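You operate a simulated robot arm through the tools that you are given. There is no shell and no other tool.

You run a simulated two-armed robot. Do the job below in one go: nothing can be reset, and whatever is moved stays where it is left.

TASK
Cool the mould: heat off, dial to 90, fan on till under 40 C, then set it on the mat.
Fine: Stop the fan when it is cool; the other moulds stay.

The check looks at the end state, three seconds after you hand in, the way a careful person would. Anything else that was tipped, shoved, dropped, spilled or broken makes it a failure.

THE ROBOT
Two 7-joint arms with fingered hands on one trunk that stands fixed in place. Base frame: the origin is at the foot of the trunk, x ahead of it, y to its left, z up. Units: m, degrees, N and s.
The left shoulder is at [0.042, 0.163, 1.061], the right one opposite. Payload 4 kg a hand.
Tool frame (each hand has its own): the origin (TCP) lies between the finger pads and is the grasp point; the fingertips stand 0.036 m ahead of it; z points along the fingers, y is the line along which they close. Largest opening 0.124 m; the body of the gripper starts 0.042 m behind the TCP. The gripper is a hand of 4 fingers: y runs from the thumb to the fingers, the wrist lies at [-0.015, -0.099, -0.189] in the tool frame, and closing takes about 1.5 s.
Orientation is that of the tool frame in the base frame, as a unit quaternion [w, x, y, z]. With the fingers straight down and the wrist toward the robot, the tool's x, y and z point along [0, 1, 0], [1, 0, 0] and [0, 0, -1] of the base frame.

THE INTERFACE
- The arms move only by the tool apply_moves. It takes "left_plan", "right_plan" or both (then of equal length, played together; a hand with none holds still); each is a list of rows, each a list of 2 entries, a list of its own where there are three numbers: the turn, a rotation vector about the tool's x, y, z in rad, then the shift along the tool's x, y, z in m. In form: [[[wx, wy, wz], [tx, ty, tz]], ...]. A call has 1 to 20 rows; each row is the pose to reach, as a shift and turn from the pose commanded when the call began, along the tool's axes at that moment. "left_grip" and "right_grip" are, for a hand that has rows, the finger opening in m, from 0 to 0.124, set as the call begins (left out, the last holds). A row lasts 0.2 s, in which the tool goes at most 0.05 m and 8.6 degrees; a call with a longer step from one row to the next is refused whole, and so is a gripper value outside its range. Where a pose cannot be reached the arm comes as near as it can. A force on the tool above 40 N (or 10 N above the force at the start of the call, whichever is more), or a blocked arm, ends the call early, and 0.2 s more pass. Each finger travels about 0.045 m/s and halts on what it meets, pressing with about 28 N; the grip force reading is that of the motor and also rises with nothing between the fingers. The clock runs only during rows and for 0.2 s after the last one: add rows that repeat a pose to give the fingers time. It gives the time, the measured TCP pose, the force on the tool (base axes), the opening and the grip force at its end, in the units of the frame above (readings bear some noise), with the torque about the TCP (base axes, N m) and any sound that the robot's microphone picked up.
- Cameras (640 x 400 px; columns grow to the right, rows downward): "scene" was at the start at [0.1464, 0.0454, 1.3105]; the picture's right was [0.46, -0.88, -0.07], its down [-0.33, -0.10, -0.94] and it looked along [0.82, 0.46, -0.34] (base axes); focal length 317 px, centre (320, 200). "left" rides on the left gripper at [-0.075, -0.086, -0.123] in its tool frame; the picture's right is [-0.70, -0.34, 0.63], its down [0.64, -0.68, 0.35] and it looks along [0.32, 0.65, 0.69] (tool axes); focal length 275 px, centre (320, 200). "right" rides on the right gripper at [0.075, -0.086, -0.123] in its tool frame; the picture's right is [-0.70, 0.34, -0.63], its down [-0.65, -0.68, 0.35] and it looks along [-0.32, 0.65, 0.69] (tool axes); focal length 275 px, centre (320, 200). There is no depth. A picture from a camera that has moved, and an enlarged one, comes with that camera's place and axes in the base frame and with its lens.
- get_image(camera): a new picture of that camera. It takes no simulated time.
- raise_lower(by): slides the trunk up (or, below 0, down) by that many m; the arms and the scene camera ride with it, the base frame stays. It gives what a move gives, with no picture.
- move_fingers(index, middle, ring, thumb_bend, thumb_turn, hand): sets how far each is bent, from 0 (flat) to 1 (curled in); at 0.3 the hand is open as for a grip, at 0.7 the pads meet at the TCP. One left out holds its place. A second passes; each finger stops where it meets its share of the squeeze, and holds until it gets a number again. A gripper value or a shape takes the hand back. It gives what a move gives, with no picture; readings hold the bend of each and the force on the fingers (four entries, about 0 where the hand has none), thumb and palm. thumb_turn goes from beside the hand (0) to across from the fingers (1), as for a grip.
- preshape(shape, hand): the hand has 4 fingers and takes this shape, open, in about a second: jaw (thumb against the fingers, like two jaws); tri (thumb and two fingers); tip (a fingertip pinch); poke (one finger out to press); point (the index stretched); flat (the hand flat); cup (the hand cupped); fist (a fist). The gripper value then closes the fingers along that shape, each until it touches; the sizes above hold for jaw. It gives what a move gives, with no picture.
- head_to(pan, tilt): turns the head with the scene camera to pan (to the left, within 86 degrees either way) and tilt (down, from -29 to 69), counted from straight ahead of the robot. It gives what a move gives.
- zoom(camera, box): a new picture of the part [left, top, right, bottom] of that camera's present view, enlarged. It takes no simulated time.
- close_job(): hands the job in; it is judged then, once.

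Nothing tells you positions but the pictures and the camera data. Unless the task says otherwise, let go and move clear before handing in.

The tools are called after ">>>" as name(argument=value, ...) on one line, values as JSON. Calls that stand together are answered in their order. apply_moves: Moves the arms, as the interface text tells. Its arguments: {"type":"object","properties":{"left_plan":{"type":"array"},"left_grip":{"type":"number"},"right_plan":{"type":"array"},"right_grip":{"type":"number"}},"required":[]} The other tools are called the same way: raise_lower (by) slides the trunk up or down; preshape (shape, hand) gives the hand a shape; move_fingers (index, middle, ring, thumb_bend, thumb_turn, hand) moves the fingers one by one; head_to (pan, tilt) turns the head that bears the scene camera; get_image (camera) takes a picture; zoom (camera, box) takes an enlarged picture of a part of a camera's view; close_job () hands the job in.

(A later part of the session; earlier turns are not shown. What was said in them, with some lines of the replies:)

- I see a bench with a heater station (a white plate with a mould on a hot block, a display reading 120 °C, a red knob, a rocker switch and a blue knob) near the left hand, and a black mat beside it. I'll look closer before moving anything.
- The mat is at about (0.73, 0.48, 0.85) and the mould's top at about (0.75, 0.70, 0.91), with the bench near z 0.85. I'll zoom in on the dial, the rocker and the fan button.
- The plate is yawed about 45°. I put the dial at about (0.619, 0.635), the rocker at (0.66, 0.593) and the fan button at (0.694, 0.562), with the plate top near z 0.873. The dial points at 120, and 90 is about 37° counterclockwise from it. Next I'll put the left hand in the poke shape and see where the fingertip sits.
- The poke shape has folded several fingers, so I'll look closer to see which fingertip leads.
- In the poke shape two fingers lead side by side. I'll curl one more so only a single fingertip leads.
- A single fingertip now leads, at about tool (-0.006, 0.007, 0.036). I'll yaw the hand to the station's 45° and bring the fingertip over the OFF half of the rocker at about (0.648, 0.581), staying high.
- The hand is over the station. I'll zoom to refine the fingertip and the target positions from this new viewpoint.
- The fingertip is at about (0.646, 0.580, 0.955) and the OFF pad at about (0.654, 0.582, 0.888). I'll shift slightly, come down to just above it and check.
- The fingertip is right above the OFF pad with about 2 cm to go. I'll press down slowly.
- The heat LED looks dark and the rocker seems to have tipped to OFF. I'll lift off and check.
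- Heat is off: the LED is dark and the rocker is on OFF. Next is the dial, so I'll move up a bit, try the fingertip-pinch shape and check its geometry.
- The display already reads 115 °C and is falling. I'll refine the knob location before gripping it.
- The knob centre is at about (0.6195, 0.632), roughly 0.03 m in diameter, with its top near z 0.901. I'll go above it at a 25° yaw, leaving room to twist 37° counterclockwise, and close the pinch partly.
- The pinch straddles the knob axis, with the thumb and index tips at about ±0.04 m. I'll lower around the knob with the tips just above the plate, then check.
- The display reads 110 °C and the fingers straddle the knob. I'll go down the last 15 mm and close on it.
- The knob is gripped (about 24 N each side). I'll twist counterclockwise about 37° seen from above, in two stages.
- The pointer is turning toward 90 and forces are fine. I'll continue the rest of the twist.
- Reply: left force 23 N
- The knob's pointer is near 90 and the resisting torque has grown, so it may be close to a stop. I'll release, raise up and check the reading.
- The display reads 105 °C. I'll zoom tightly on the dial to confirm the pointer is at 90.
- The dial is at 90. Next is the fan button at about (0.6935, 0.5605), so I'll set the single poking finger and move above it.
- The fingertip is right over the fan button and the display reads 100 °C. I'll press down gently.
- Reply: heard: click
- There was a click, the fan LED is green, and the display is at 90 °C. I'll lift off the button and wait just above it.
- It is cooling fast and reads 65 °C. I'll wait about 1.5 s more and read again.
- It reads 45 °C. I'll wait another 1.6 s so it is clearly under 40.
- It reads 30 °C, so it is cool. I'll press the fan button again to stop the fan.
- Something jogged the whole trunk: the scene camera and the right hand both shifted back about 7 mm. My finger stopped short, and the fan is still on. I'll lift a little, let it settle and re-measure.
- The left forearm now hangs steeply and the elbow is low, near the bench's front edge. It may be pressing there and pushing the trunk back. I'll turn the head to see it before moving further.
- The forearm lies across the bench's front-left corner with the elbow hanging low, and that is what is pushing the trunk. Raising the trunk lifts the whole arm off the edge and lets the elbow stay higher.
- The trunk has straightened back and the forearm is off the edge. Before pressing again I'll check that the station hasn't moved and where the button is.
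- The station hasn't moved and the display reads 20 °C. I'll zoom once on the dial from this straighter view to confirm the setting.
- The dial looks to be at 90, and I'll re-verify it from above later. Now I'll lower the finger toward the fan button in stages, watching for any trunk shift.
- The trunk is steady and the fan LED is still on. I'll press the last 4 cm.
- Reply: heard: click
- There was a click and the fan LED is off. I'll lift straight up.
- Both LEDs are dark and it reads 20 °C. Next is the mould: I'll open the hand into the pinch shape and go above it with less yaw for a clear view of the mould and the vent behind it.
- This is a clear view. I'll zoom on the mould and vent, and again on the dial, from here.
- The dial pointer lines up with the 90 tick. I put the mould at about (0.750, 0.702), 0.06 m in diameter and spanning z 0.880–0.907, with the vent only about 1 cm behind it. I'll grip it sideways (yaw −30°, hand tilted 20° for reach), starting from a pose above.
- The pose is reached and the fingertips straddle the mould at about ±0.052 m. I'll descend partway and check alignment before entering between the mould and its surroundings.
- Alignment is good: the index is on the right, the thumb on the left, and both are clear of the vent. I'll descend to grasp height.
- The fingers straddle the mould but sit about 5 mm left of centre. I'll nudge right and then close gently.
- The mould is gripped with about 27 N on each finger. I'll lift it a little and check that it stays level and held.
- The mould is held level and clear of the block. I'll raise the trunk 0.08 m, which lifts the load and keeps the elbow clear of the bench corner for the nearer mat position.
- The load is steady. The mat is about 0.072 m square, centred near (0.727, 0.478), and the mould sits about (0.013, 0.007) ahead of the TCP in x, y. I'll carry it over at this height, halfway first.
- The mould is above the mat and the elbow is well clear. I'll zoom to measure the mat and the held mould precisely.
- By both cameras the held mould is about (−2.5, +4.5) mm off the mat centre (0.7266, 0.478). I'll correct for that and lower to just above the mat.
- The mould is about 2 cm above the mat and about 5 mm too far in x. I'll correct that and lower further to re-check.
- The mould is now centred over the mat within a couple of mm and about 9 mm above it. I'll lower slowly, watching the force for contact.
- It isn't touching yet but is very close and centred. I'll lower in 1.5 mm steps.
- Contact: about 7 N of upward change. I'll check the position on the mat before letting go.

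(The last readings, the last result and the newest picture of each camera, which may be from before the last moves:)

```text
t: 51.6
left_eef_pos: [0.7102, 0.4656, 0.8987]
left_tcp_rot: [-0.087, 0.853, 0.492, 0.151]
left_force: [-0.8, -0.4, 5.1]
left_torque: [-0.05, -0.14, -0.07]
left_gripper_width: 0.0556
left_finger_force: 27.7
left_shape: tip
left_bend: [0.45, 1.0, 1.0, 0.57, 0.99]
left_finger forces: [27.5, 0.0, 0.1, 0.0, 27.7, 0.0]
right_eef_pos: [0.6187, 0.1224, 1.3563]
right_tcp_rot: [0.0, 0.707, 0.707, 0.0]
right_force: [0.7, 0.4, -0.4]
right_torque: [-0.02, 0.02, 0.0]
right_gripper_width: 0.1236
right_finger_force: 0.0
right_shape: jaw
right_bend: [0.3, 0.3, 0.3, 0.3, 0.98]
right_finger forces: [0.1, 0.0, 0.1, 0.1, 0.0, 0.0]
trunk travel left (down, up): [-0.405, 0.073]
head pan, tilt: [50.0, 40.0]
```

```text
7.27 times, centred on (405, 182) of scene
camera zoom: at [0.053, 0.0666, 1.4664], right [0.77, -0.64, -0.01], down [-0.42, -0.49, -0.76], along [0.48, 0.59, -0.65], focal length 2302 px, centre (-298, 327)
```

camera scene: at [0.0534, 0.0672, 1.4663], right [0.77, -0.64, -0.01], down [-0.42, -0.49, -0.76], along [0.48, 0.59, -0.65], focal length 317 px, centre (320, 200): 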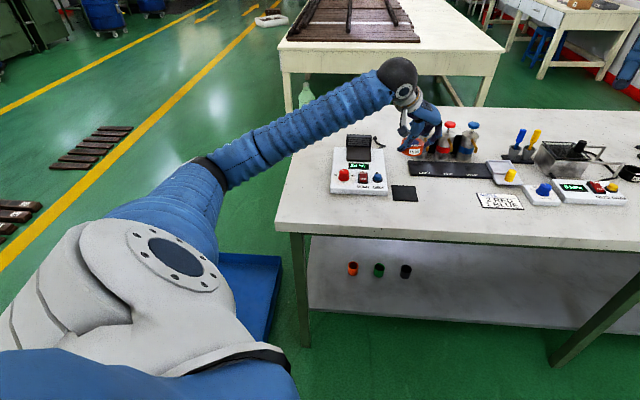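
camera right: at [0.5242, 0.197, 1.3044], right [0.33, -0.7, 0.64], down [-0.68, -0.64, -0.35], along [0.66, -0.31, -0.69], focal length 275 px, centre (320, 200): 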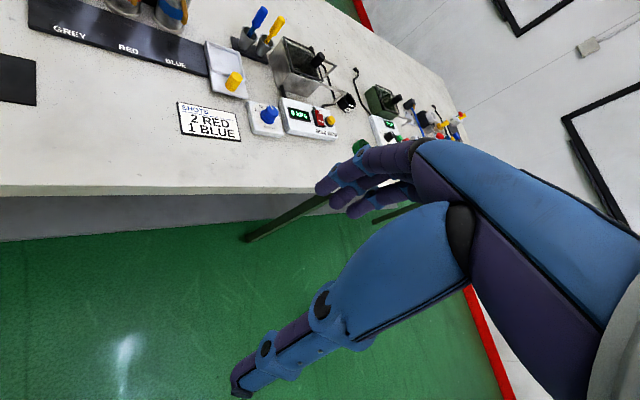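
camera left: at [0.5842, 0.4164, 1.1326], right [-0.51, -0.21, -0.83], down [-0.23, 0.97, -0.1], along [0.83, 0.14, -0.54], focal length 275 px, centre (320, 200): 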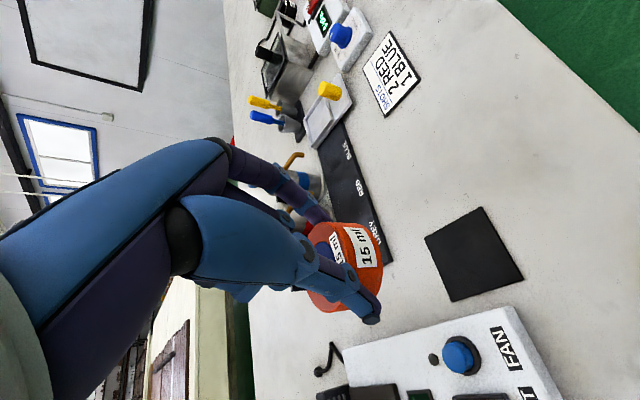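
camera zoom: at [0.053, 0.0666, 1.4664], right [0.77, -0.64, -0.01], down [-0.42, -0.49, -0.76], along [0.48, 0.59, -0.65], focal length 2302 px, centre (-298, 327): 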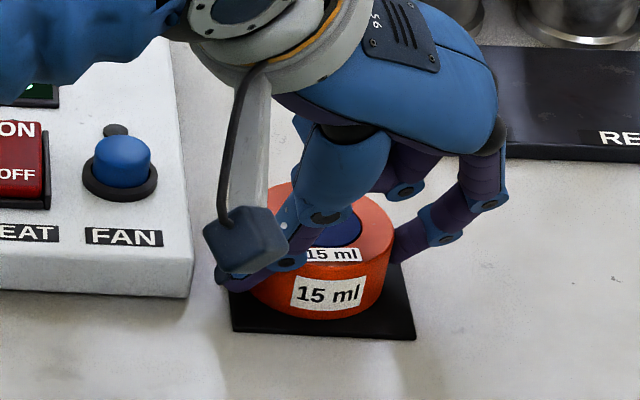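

The mould is flat on the mat and well inside its edges. The station plate is close to the thumb, so I'll open only a few mm per side and then lift straight up.

>>> apply_moves(left_plan=[[[0, 0, 0], [0, 0, 0]], [[0, 0, 0], [0, 0, 0]], [[0, 0, 0], [0, 0, 0]], [[0, 0, 0], [0, 0, 0]]], left_grip=0.067)

>>> zoom(camera="left", box=[280, 180, 460, 360])

>>> zoom(camera="scene", box=[380, 155, 430, 210])

```text
t: 52.6
left_eef_pos: [0.71, 0.466, 0.896]
left_tcp_rot: [-0.086, 0.853, 0.493, 0.15]
left_force: [-0.1, -1.0, -0.2]
left_torque: [-0.02, -0.04, 0.0]
left_gripper_width: 0.0657
left_finger_force: 0.0
left_shape: tip
left_bend: [0.41, 0.98, 0.99, 0.55, 0.99]
left_finger forces: [0.0, 0.1, 0.0, 0.1, 0.8, 0.1]
right_eef_pos: [0.6206, 0.1224, 1.3548]
right_tcp_rot: [0.0, 0.707, 0.707, 0.0]
right_force: [-0.3, 0.5, 0.7]
right_torque: [-0.02, -0.01, 0.01]
right_gripper_width: 0.1234
right_finger_force: 0.1
right_shape: jaw
right_bend: [0.3, 0.3, 0.3, 0.3, 0.98]
right_finger forces: [0.0, 0.0, 0.1, 0.0, 0.0, 0.1]
trunk travel left (down, up): [-0.405, 0.073]
head pan, tilt: [50.0, 40.0]
```

```text
2.22 times, centred on (370, 270) of left
camera zoom: at [0.5813, 0.411, 0.9851], right [-0.51, -0.21, -0.83], down [-0.23, 0.97, -0.1], along [0.83, 0.14, -0.54], focal length 612 px, centre (209, 44)
```

zoom: 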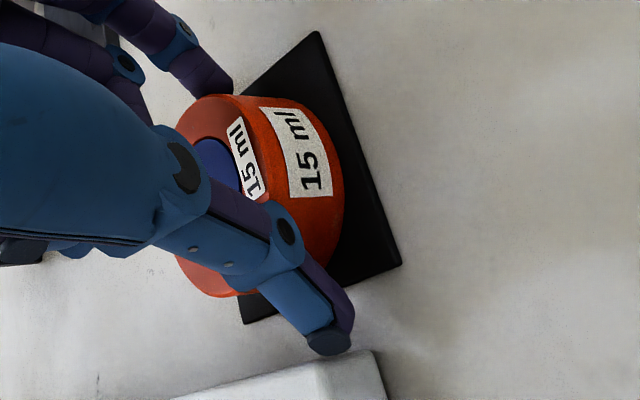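

```text
7.27 times, centred on (405, 182) of scene
camera zoom: at [0.0535, 0.0668, 1.4663], right [0.77, -0.64, -0.01], down [-0.42, -0.49, -0.76], along [0.48, 0.59, -0.65], focal length 2302 px, centre (-298, 327)
```

zoom: 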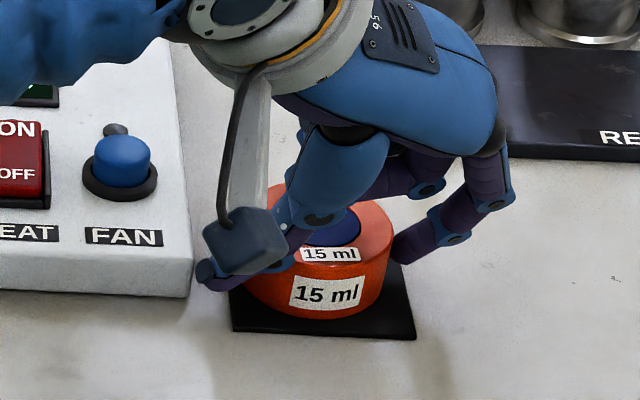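

The fingers are off the mould, but the thumb tip is grazing the station plate (0.8 N). I'll close by 2 mm to relieve that, then lift straight up.

>>> apply_moves(left_plan=[[[0, 0, 0], [0, 0, 0]], [[0, 0, 0], [0.0017, 0, -0.0047]], [[0, 0, 0], [0.0034, 0, -0.0094]], [[0, 0, 0], [0.0068, 0, -0.0188]], [[0, 0, 0], [0.0103, 0, -0.0282]]], left_grip=0.0635)

>>> zoom(camera="left", box=[280, 180, 460, 360])

>>> zoom(camera="scene", box=[380, 155, 430, 210])

```text
t: 53.8
left_eef_pos: [0.709, 0.4667, 0.927]
left_tcp_rot: [-0.087, 0.853, 0.493, 0.15]
left_force: [0.1, 0.7, -1.0]
left_torque: [0.0, 0.01, 0.02]
left_gripper_width: 0.0637
left_finger_force: 0.0
left_shape: tip
left_bend: [0.42, 0.98, 0.99, 0.55, 0.99]
left_finger forces: [0.0, 0.1, 0.0, 0.0, 0.0, 0.0]
right_eef_pos: [0.6209, 0.1243, 1.3553]
right_tcp_rot: [0.0, 0.707, 0.708, -0.001]
right_force: [-0.2, -0.2, -0.2]
right_torque: [0.0, -0.01, -0.01]
right_gripper_width: 0.1235
right_finger_force: 0.0
right_shape: jaw
right_bend: [0.3, 0.3, 0.3, 0.3, 0.98]
right_finger forces: [0.0, 0.0, 0.0, 0.1, 0.0, 0.0]
trunk travel left (down, up): [-0.405, 0.073]
head pan, tilt: [50.0, 40.0]
```

```text
2.22 times, centred on (370, 270) of left
camera zoom: at [0.5808, 0.4113, 1.0158], right [-0.51, -0.21, -0.83], down [-0.23, 0.97, -0.1], along [0.83, 0.14, -0.54], focal length 612 px, centre (209, 44)
```

zoom: 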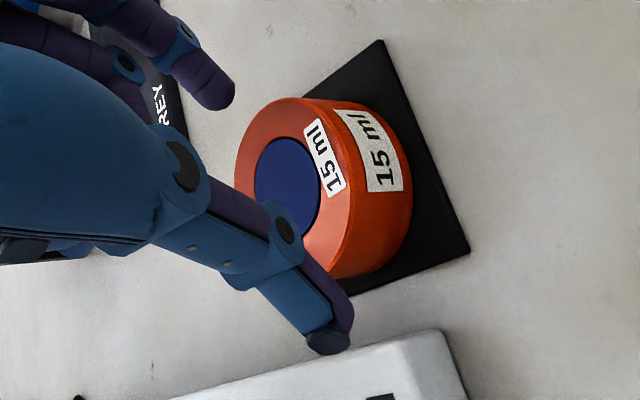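

```text
7.27 times, centred on (405, 182) of scene
camera zoom: at [0.0533, 0.0668, 1.4663], right [0.77, -0.64, -0.01], down [-0.42, -0.49, -0.76], along [0.48, 0.59, -0.65], focal length 2302 px, centre (-298, 327)
```

zoom: 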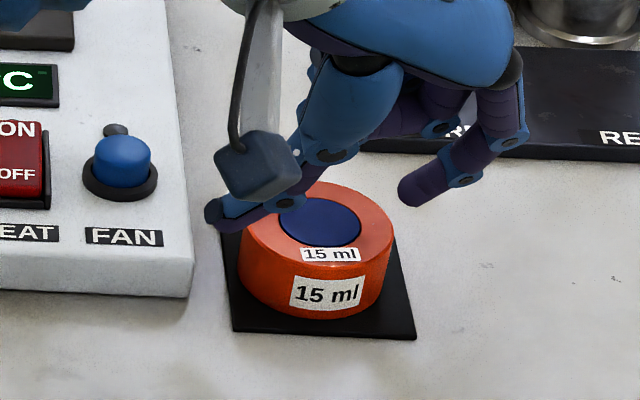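

The mould stays on the mat, upright and centred. I'll lift well clear and back off.

>>> apply_moves(left_plan=[[[0, 0, 0], [0.0068, 0, -0.0188]], [[0, 0, 0], [0.0171, 0, -0.047]], [[0, 0, 0], [0.0274, 0, -0.0752]], [[0, 0, 0], [0.041, 0, -0.1128]], [[0, 0, 0], [0.0547, 0, -0.1504]], [[0, 0, 0], [0.0547, -0.04, -0.1504]], [[0, 0, 0], [0.0547, -0.08, -0.1504]], [[0, 0, 0], [0.0547, -0.08, -0.1504]]])

>>> get_image(camera="scene")

>>> zoom(camera="scene", box=[320, 120, 440, 210])

>>> get_image(camera="left")

```text
t: 55.6
left_eef_pos: [0.641, 0.5062, 1.0854]
left_tcp_rot: [-0.087, 0.854, 0.491, 0.15]
left_force: [0.4, -1.0, -0.1]
left_torque: [0.05, 0.01, -0.01]
left_gripper_width: 0.0636
left_finger_force: 0.0
left_shape: tip
left_bend: [0.42, 0.98, 0.99, 0.55, 0.99]
left_finger forces: [0.0, 0.0, 0.1, 0.0, 0.0, 0.0]
right_eef_pos: [0.6223, 0.123, 1.3552]
right_tcp_rot: [-0.001, 0.707, 0.707, 0.0]
right_force: [0.4, 0.2, 0.4]
right_torque: [0.01, 0.02, 0.03]
right_gripper_width: 0.1236
right_finger_force: 0.0
right_shape: jaw
right_bend: [0.3, 0.3, 0.3, 0.3, 0.98]
right_finger forces: [0.0, 0.1, 0.0, 0.0, 0.0, 0.1]
trunk travel left (down, up): [-0.405, 0.073]
head pan, tilt: [50.0, 40.0]
```

```text
taken
camera scene: at [0.0551, 0.0663, 1.4662], right [0.77, -0.64, -0.01], down [-0.42, -0.49, -0.76], along [0.48, 0.59, -0.65], focal length 317 px, centre (320, 200)
```

scene: 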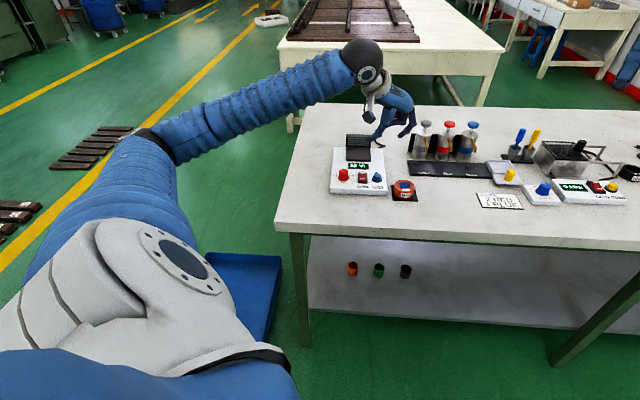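

```text
4.44 times, centred on (380, 165) of scene
camera zoom: at [0.0551, 0.0663, 1.4662], right [0.77, -0.64, -0.01], down [-0.42, -0.49, -0.76], along [0.48, 0.59, -0.65], focal length 1407 px, centre (53, 356)
```

zoom: 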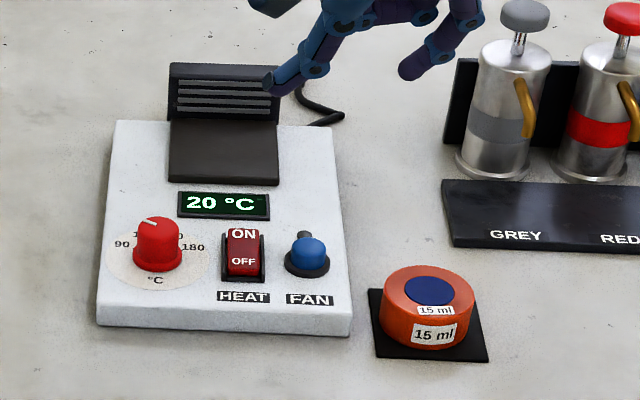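

```text
taken
camera left: at [0.5123, 0.4516, 1.1745], right [-0.51, -0.21, -0.83], down [-0.23, 0.97, -0.1], along [0.83, 0.14, -0.54], focal length 275 px, centre (320, 200)
```

left: 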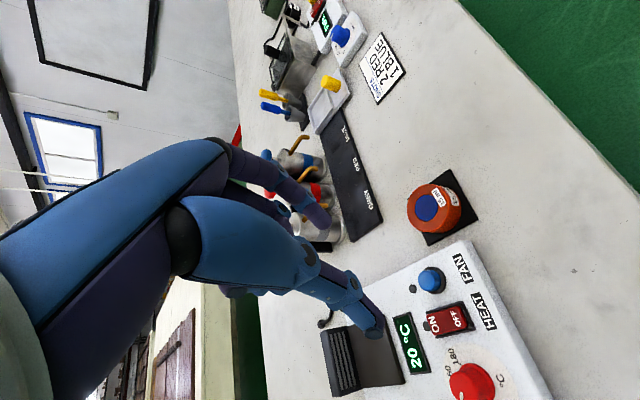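

The mould sits on the mat, the heat is off, the fan LED is dark and it reads 20 °C. I'll verify the dial once more, closely, from both cameras.

>>> zoom(camera="scene", box=[330, 160, 365, 190])

>>> zoom(camera="scene", box=[385, 170, 425, 210])

>>> zoom(camera="left", box=[420, 310, 520, 400])

```text
13.33 times, centred on (348, 175) of scene
camera zoom: at [0.0551, 0.0663, 1.4662], right [0.77, -0.64, -0.01], down [-0.42, -0.49, -0.76], along [0.48, 0.59, -0.65], focal length 4221 px, centre (-47, 533)
```

zoom: 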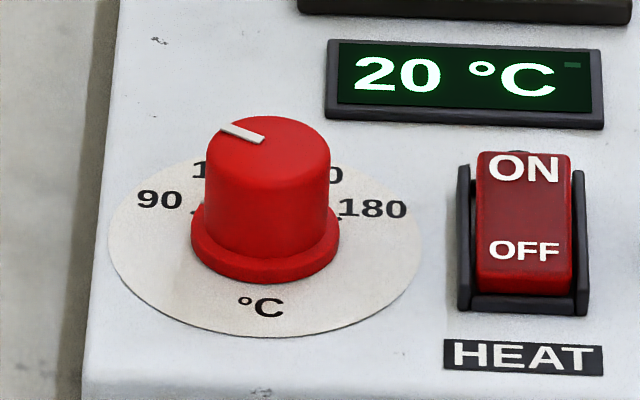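

```text
10.00 times, centred on (405, 190) of scene
camera zoom: at [0.0551, 0.0663, 1.4662], right [0.77, -0.64, -0.01], down [-0.42, -0.49, -0.76], along [0.48, 0.59, -0.65], focal length 3166 px, centre (-530, 300)
```

zoom: 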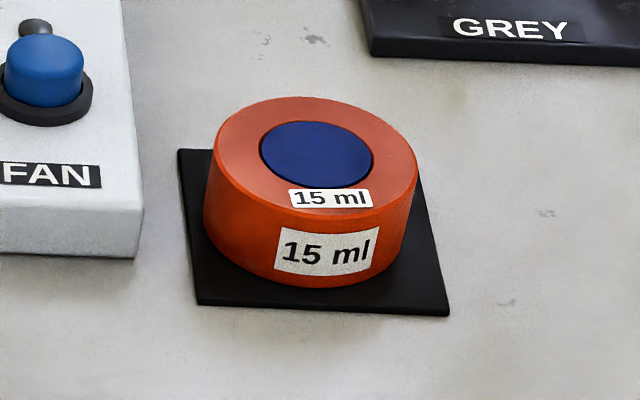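

```text
4.44 times, centred on (470, 355) of left
camera zoom: at [0.5123, 0.4516, 1.1745], right [-0.51, -0.21, -0.83], down [-0.23, 0.97, -0.1], along [0.83, 0.14, -0.54], focal length 1224 px, centre (-347, -489)
```

zoom: 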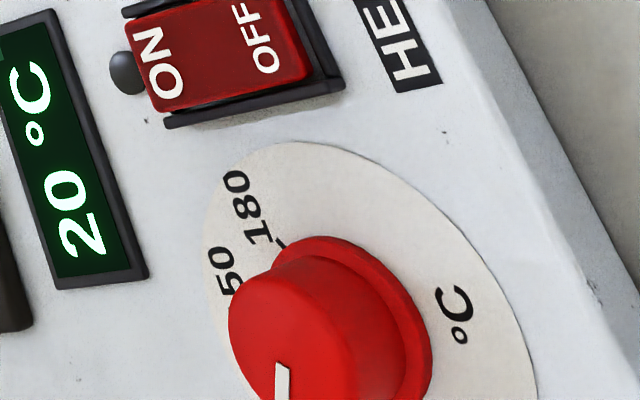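

The mould is properly on the mat. Comparing the dial views, the pointer may sit about 5° past the 90 tick, so I want a clean close-up. I'll bring the left camera above the dial with the hand high.

>>> apply_moves(left_plan=[[[0.023, -0.0227, -0.1303], [0.0059, -0.0067, 0.0079]], [[0.046, -0.0455, -0.2606], [0.0117, -0.0134, 0.0158]], [[0.0689, -0.0682, -0.3909], [0.0176, -0.0202, 0.0237]], [[0.0919, -0.0909, -0.5212], [0.0234, -0.0269, 0.0316]], [[0.1149, -0.1136, -0.6515], [0.0293, -0.0336, 0.0395]], [[0.1379, -0.1364, -0.7819], [0.0351, -0.0403, 0.0474]], [[0.1608, -0.1591, -0.9122], [0.041, -0.047, 0.0552]], [[0.1838, -0.1818, -1.0425], [0.0468, -0.0537, 0.0631]], [[0.2068, -0.2045, -1.1728], [0.0527, -0.0605, 0.071]], [[0.2298, -0.2273, -1.3031], [0.0585, -0.0672, 0.0789]], [[0.2527, -0.25, -1.4334], [0.0644, -0.0739, 0.0868]], [[0.2757, -0.2727, -1.5637], [0.0702, -0.0806, 0.0947]], [[0.2757, -0.2727, -1.5637], [0.0702, -0.0806, 0.0947]]], left_grip=0.08)

>>> get_image(camera="left")

>>> get_image(camera="scene")

```text
t: 58.4
left_eef_pos: [0.6198, 0.6319, 1.0222]
left_tcp_rot: [0.0, 0.253, 0.967, 0.0]
left_force: [-0.1, 0.4, -0.1]
left_torque: [0.0, -0.01, 0.0]
left_gripper_width: 0.0797
left_finger_force: 0.0
left_shape: tip
left_bend: [0.37, 0.98, 0.99, 0.52, 0.99]
left_finger forces: [0.0, 0.1, 0.0, 0.0, 0.0, 0.0]
right_eef_pos: [0.6198, 0.1242, 1.3553]
right_tcp_rot: [0.0, 0.707, 0.707, 0.0]
right_force: [0.3, 0.0, 0.5]
right_torque: [0.0, -0.01, 0.03]
right_gripper_width: 0.1239
right_finger_force: 0.0
right_shape: jaw
right_bend: [0.3, 0.3, 0.3, 0.3, 0.98]
right_finger forces: [0.0, 0.0, 0.1, 0.1, 0.0, 0.0]
trunk travel left (down, up): [-0.405, 0.073]
head pan, tilt: [50.0, 40.0]
```

```text
taken
camera left: at [0.6444, 0.5194, 1.1439], right [0.44, -0.63, -0.63], down [-0.9, -0.28, -0.35], along [0.04, 0.72, -0.69], focal length 275 px, centre (320, 200)
```

left: 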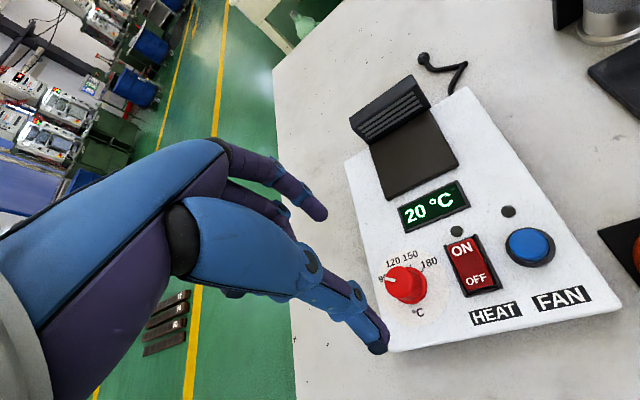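

```text
taken
camera scene: at [0.0531, 0.0668, 1.4663], right [0.77, -0.64, -0.01], down [-0.42, -0.49, -0.76], along [0.48, 0.59, -0.65], focal length 317 px, centre (320, 200)
```

scene: 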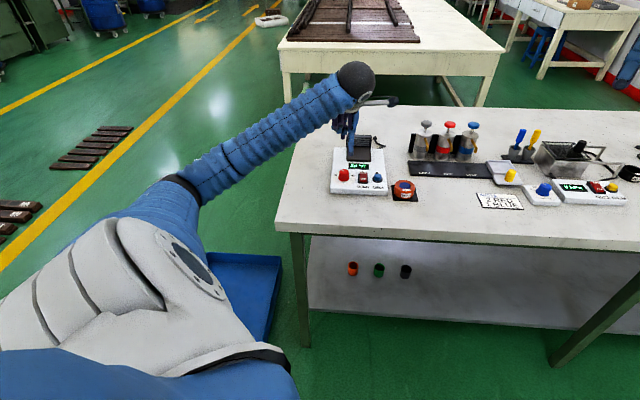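

I want the pointer angle accurate to a degree or so. I'll reposition for a nearly overhead close-up of the dial.

>>> apply_moves(left_plan=[[[0, 0, 0.132], [-0.0036, 0.0056, 0.0056]], [[0, 0, 0.264], [-0.0072, 0.0112, 0.0112]], [[0, 0, 0.397], [-0.0108, 0.0168, 0.0169]], [[0, 0, 0.529], [-0.0144, 0.0225, 0.0225]], [[0, 0, 0.661], [-0.0179, 0.0281, 0.0281]], [[0, 0, 0.793], [-0.0215, 0.0337, 0.0338]], [[0, 0, 0.925], [-0.0251, 0.0393, 0.0394]], [[0, 0, 1.0577], [-0.0287, 0.0449, 0.045]], [[0, 0, 1.0577], [-0.0287, 0.0449, 0.045]]])

>>> get_image(camera="left")

>>> zoom(camera="left", box=[410, 270, 500, 370])

```text
t: 60.4
left_eef_pos: [0.6674, 0.6564, 0.9776]
left_tcp_rot: [0.0, 0.708, 0.706, 0.0]
left_force: [-0.2, 0.8, 0.3]
left_torque: [0.01, -0.02, 0.0]
left_gripper_width: 0.0796
left_finger_force: 0.0
left_shape: tip
left_bend: [0.37, 0.98, 0.99, 0.52, 0.99]
left_finger forces: [0.0, 0.0, 0.1, 0.0, 0.0, 0.1]
right_eef_pos: [0.6207, 0.1231, 1.3553]
right_tcp_rot: [0.0, 0.707, 0.707, 0.001]
right_force: [-0.3, -0.2, 0.3]
right_torque: [0.02, 0.02, -0.03]
right_gripper_width: 0.1237
right_finger_force: 0.1
right_shape: jaw
right_bend: [0.3, 0.3, 0.3, 0.3, 0.98]
right_finger forces: [0.0, 0.1, 0.0, 0.0, 0.0, 0.0]
trunk travel left (down, up): [-0.405, 0.073]
head pan, tilt: [50.0, 40.0]
```

```text
taken
camera left: at [0.5825, 0.5813, 1.0989], right [-0.34, -0.7, -0.63], down [-0.68, 0.65, -0.35], along [0.65, 0.31, -0.69], focal length 275 px, centre (320, 200)
```

left: 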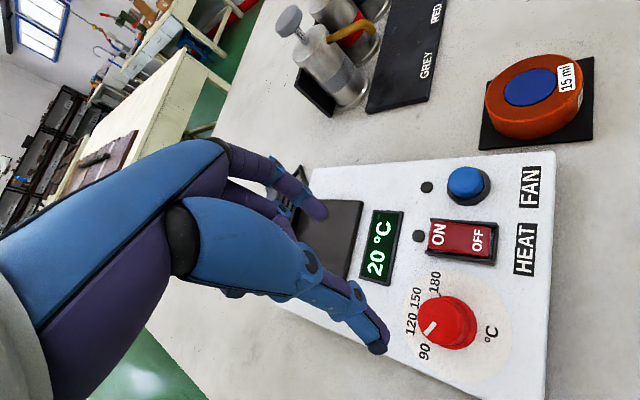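

```text
4.00 times, centred on (455, 320) of left
camera zoom: at [0.5825, 0.5813, 1.0989], right [-0.34, -0.7, -0.63], down [-0.68, 0.65, -0.35], along [0.65, 0.31, -0.69], focal length 1101 px, centre (-220, -280)
```

zoom: 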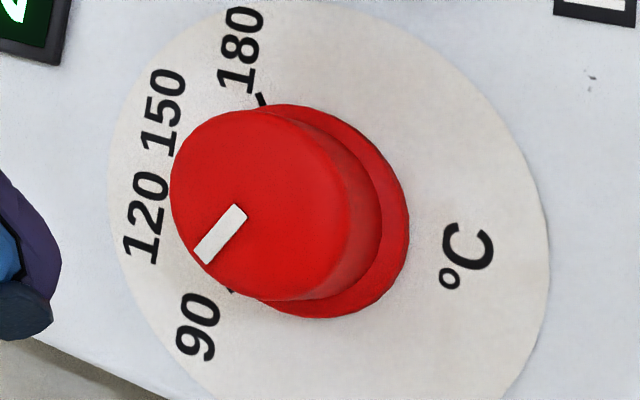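

From this close, nearly overhead view the labels fit a clean circle and the pointer falls within 1° of the 90 direction, so the dial needs no correction. I'll raise the hand clear and do a last overall check.

>>> apply_moves(left_plan=[[[0, 0, 0], [0, 0, -0.03]], [[0, 0, 0], [0, -0.01, -0.07]], [[0, 0, 0], [0, -0.03, -0.11]], [[0, 0, 0], [0, -0.05, -0.15]], [[0, 0, 0], [0, -0.07, -0.18]], [[0, 0, 0], [0, -0.07, -0.18]], [[0, 0, 0], [0, -0.07, -0.18]]])

>>> get_image(camera="scene")

>>> zoom(camera="scene", box=[320, 120, 440, 210])

>>> get_image(camera="left")

```text
t: 62.0
left_eef_pos: [0.5969, 0.6569, 1.1563]
left_tcp_rot: [0.0, 0.707, 0.707, 0.0]
left_force: [-0.1, 0.0, -0.1]
left_torque: [-0.01, -0.01, 0.01]
left_gripper_width: 0.08
left_finger_force: 0.0
left_shape: tip
left_bend: [0.37, 0.98, 0.99, 0.52, 0.99]
left_finger forces: [0.0, 0.0, 0.0, 0.0, 0.0, 0.0]
right_eef_pos: [0.6188, 0.1227, 1.3557]
right_tcp_rot: [0.0, 0.707, 0.707, 0.001]
right_force: [0.3, -0.2, -0.3]
right_torque: [-0.03, 0.03, -0.01]
right_gripper_width: 0.1237
right_finger_force: 0.1
right_shape: jaw
right_bend: [0.3, 0.3, 0.3, 0.3, 0.98]
right_finger forces: [0.0, 0.1, 0.1, 0.1, 0.0, 0.1]
trunk travel left (down, up): [-0.405, 0.073]
head pan, tilt: [50.0, 40.0]
```

```text
taken
camera scene: at [0.053, 0.0668, 1.4663], right [0.77, -0.64, -0.01], down [-0.42, -0.49, -0.76], along [0.48, 0.59, -0.65], focal length 317 px, centre (320, 200)
```

scene: 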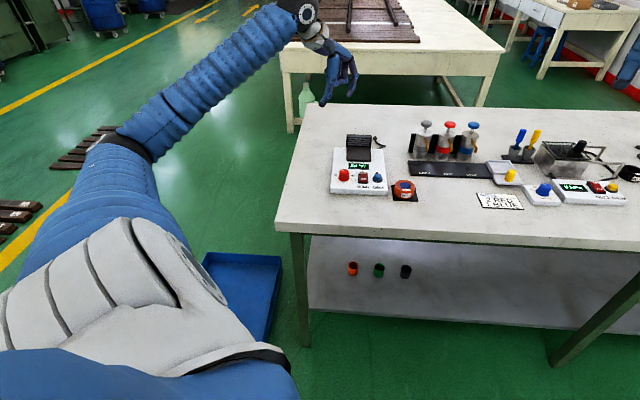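

```text
4.44 times, centred on (380, 165) of scene
camera zoom: at [0.053, 0.0668, 1.4663], right [0.77, -0.64, -0.01], down [-0.42, -0.49, -0.76], along [0.48, 0.59, -0.65], focal length 1407 px, centre (53, 356)
```

zoom: 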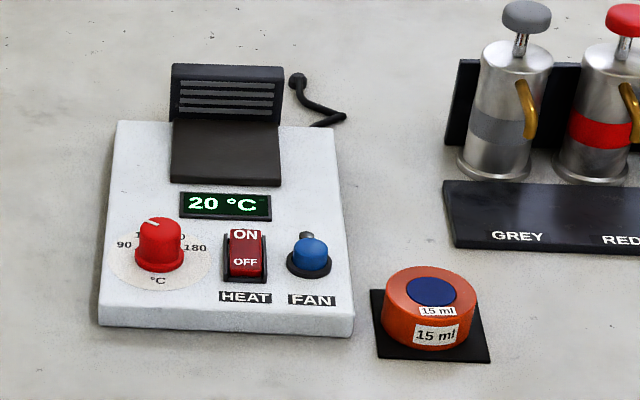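

```text
taken
camera left: at [0.5123, 0.5808, 1.2787], right [-0.34, -0.7, -0.63], down [-0.68, 0.65, -0.35], along [0.65, 0.32, -0.69], focal length 275 px, centre (320, 200)
```

left: 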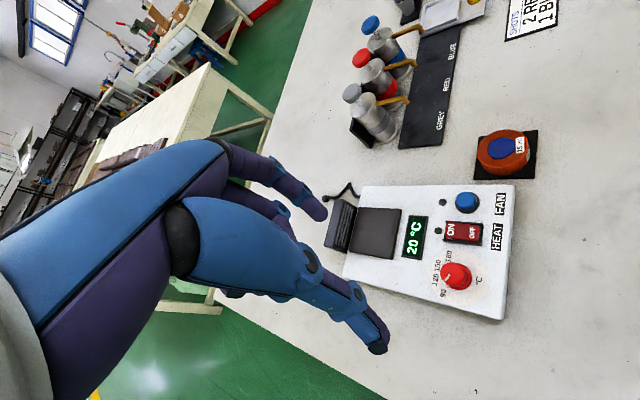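

Heat is off, the dial is at 90, the fan is off and the display reads 20 °C. The 15 ml mould sits upright on the mat, nothing else was moved, and the hand is clear, so I'm handing in.

>>> close_job()

```text
The job is handed in.
```

The mould is cooled and sitting upright on the mat. I've handed the job in but haven't seen the check's result.

- **Heat:** the rocker is on OFF and its light is dark.
- **Dial:** it is set to 90, with the pointer within about 1° of the mark in a close view from above.
- **Fan:** it ran until the display read 20 °C, then I switched it off and its light is dark. My first press to stop it, at 30 °C, fell short, so it cooled further than needed.
- **Mould:** the 15 ml mould is fully on the mat and close to centre.
- **Everything else:** the other moulds and the rest of the bench were not disturbed as far as I could see.

While I was reaching for the fan button, the left forearm pressed on the bench's front corner and pushed the trunk back about 1 cm. Raising the trunk cleared it, and I checked that the station had not moved. When I released the mould, the thumb also brushed the station plate very lightly (0.8 N) and nothing shifted.
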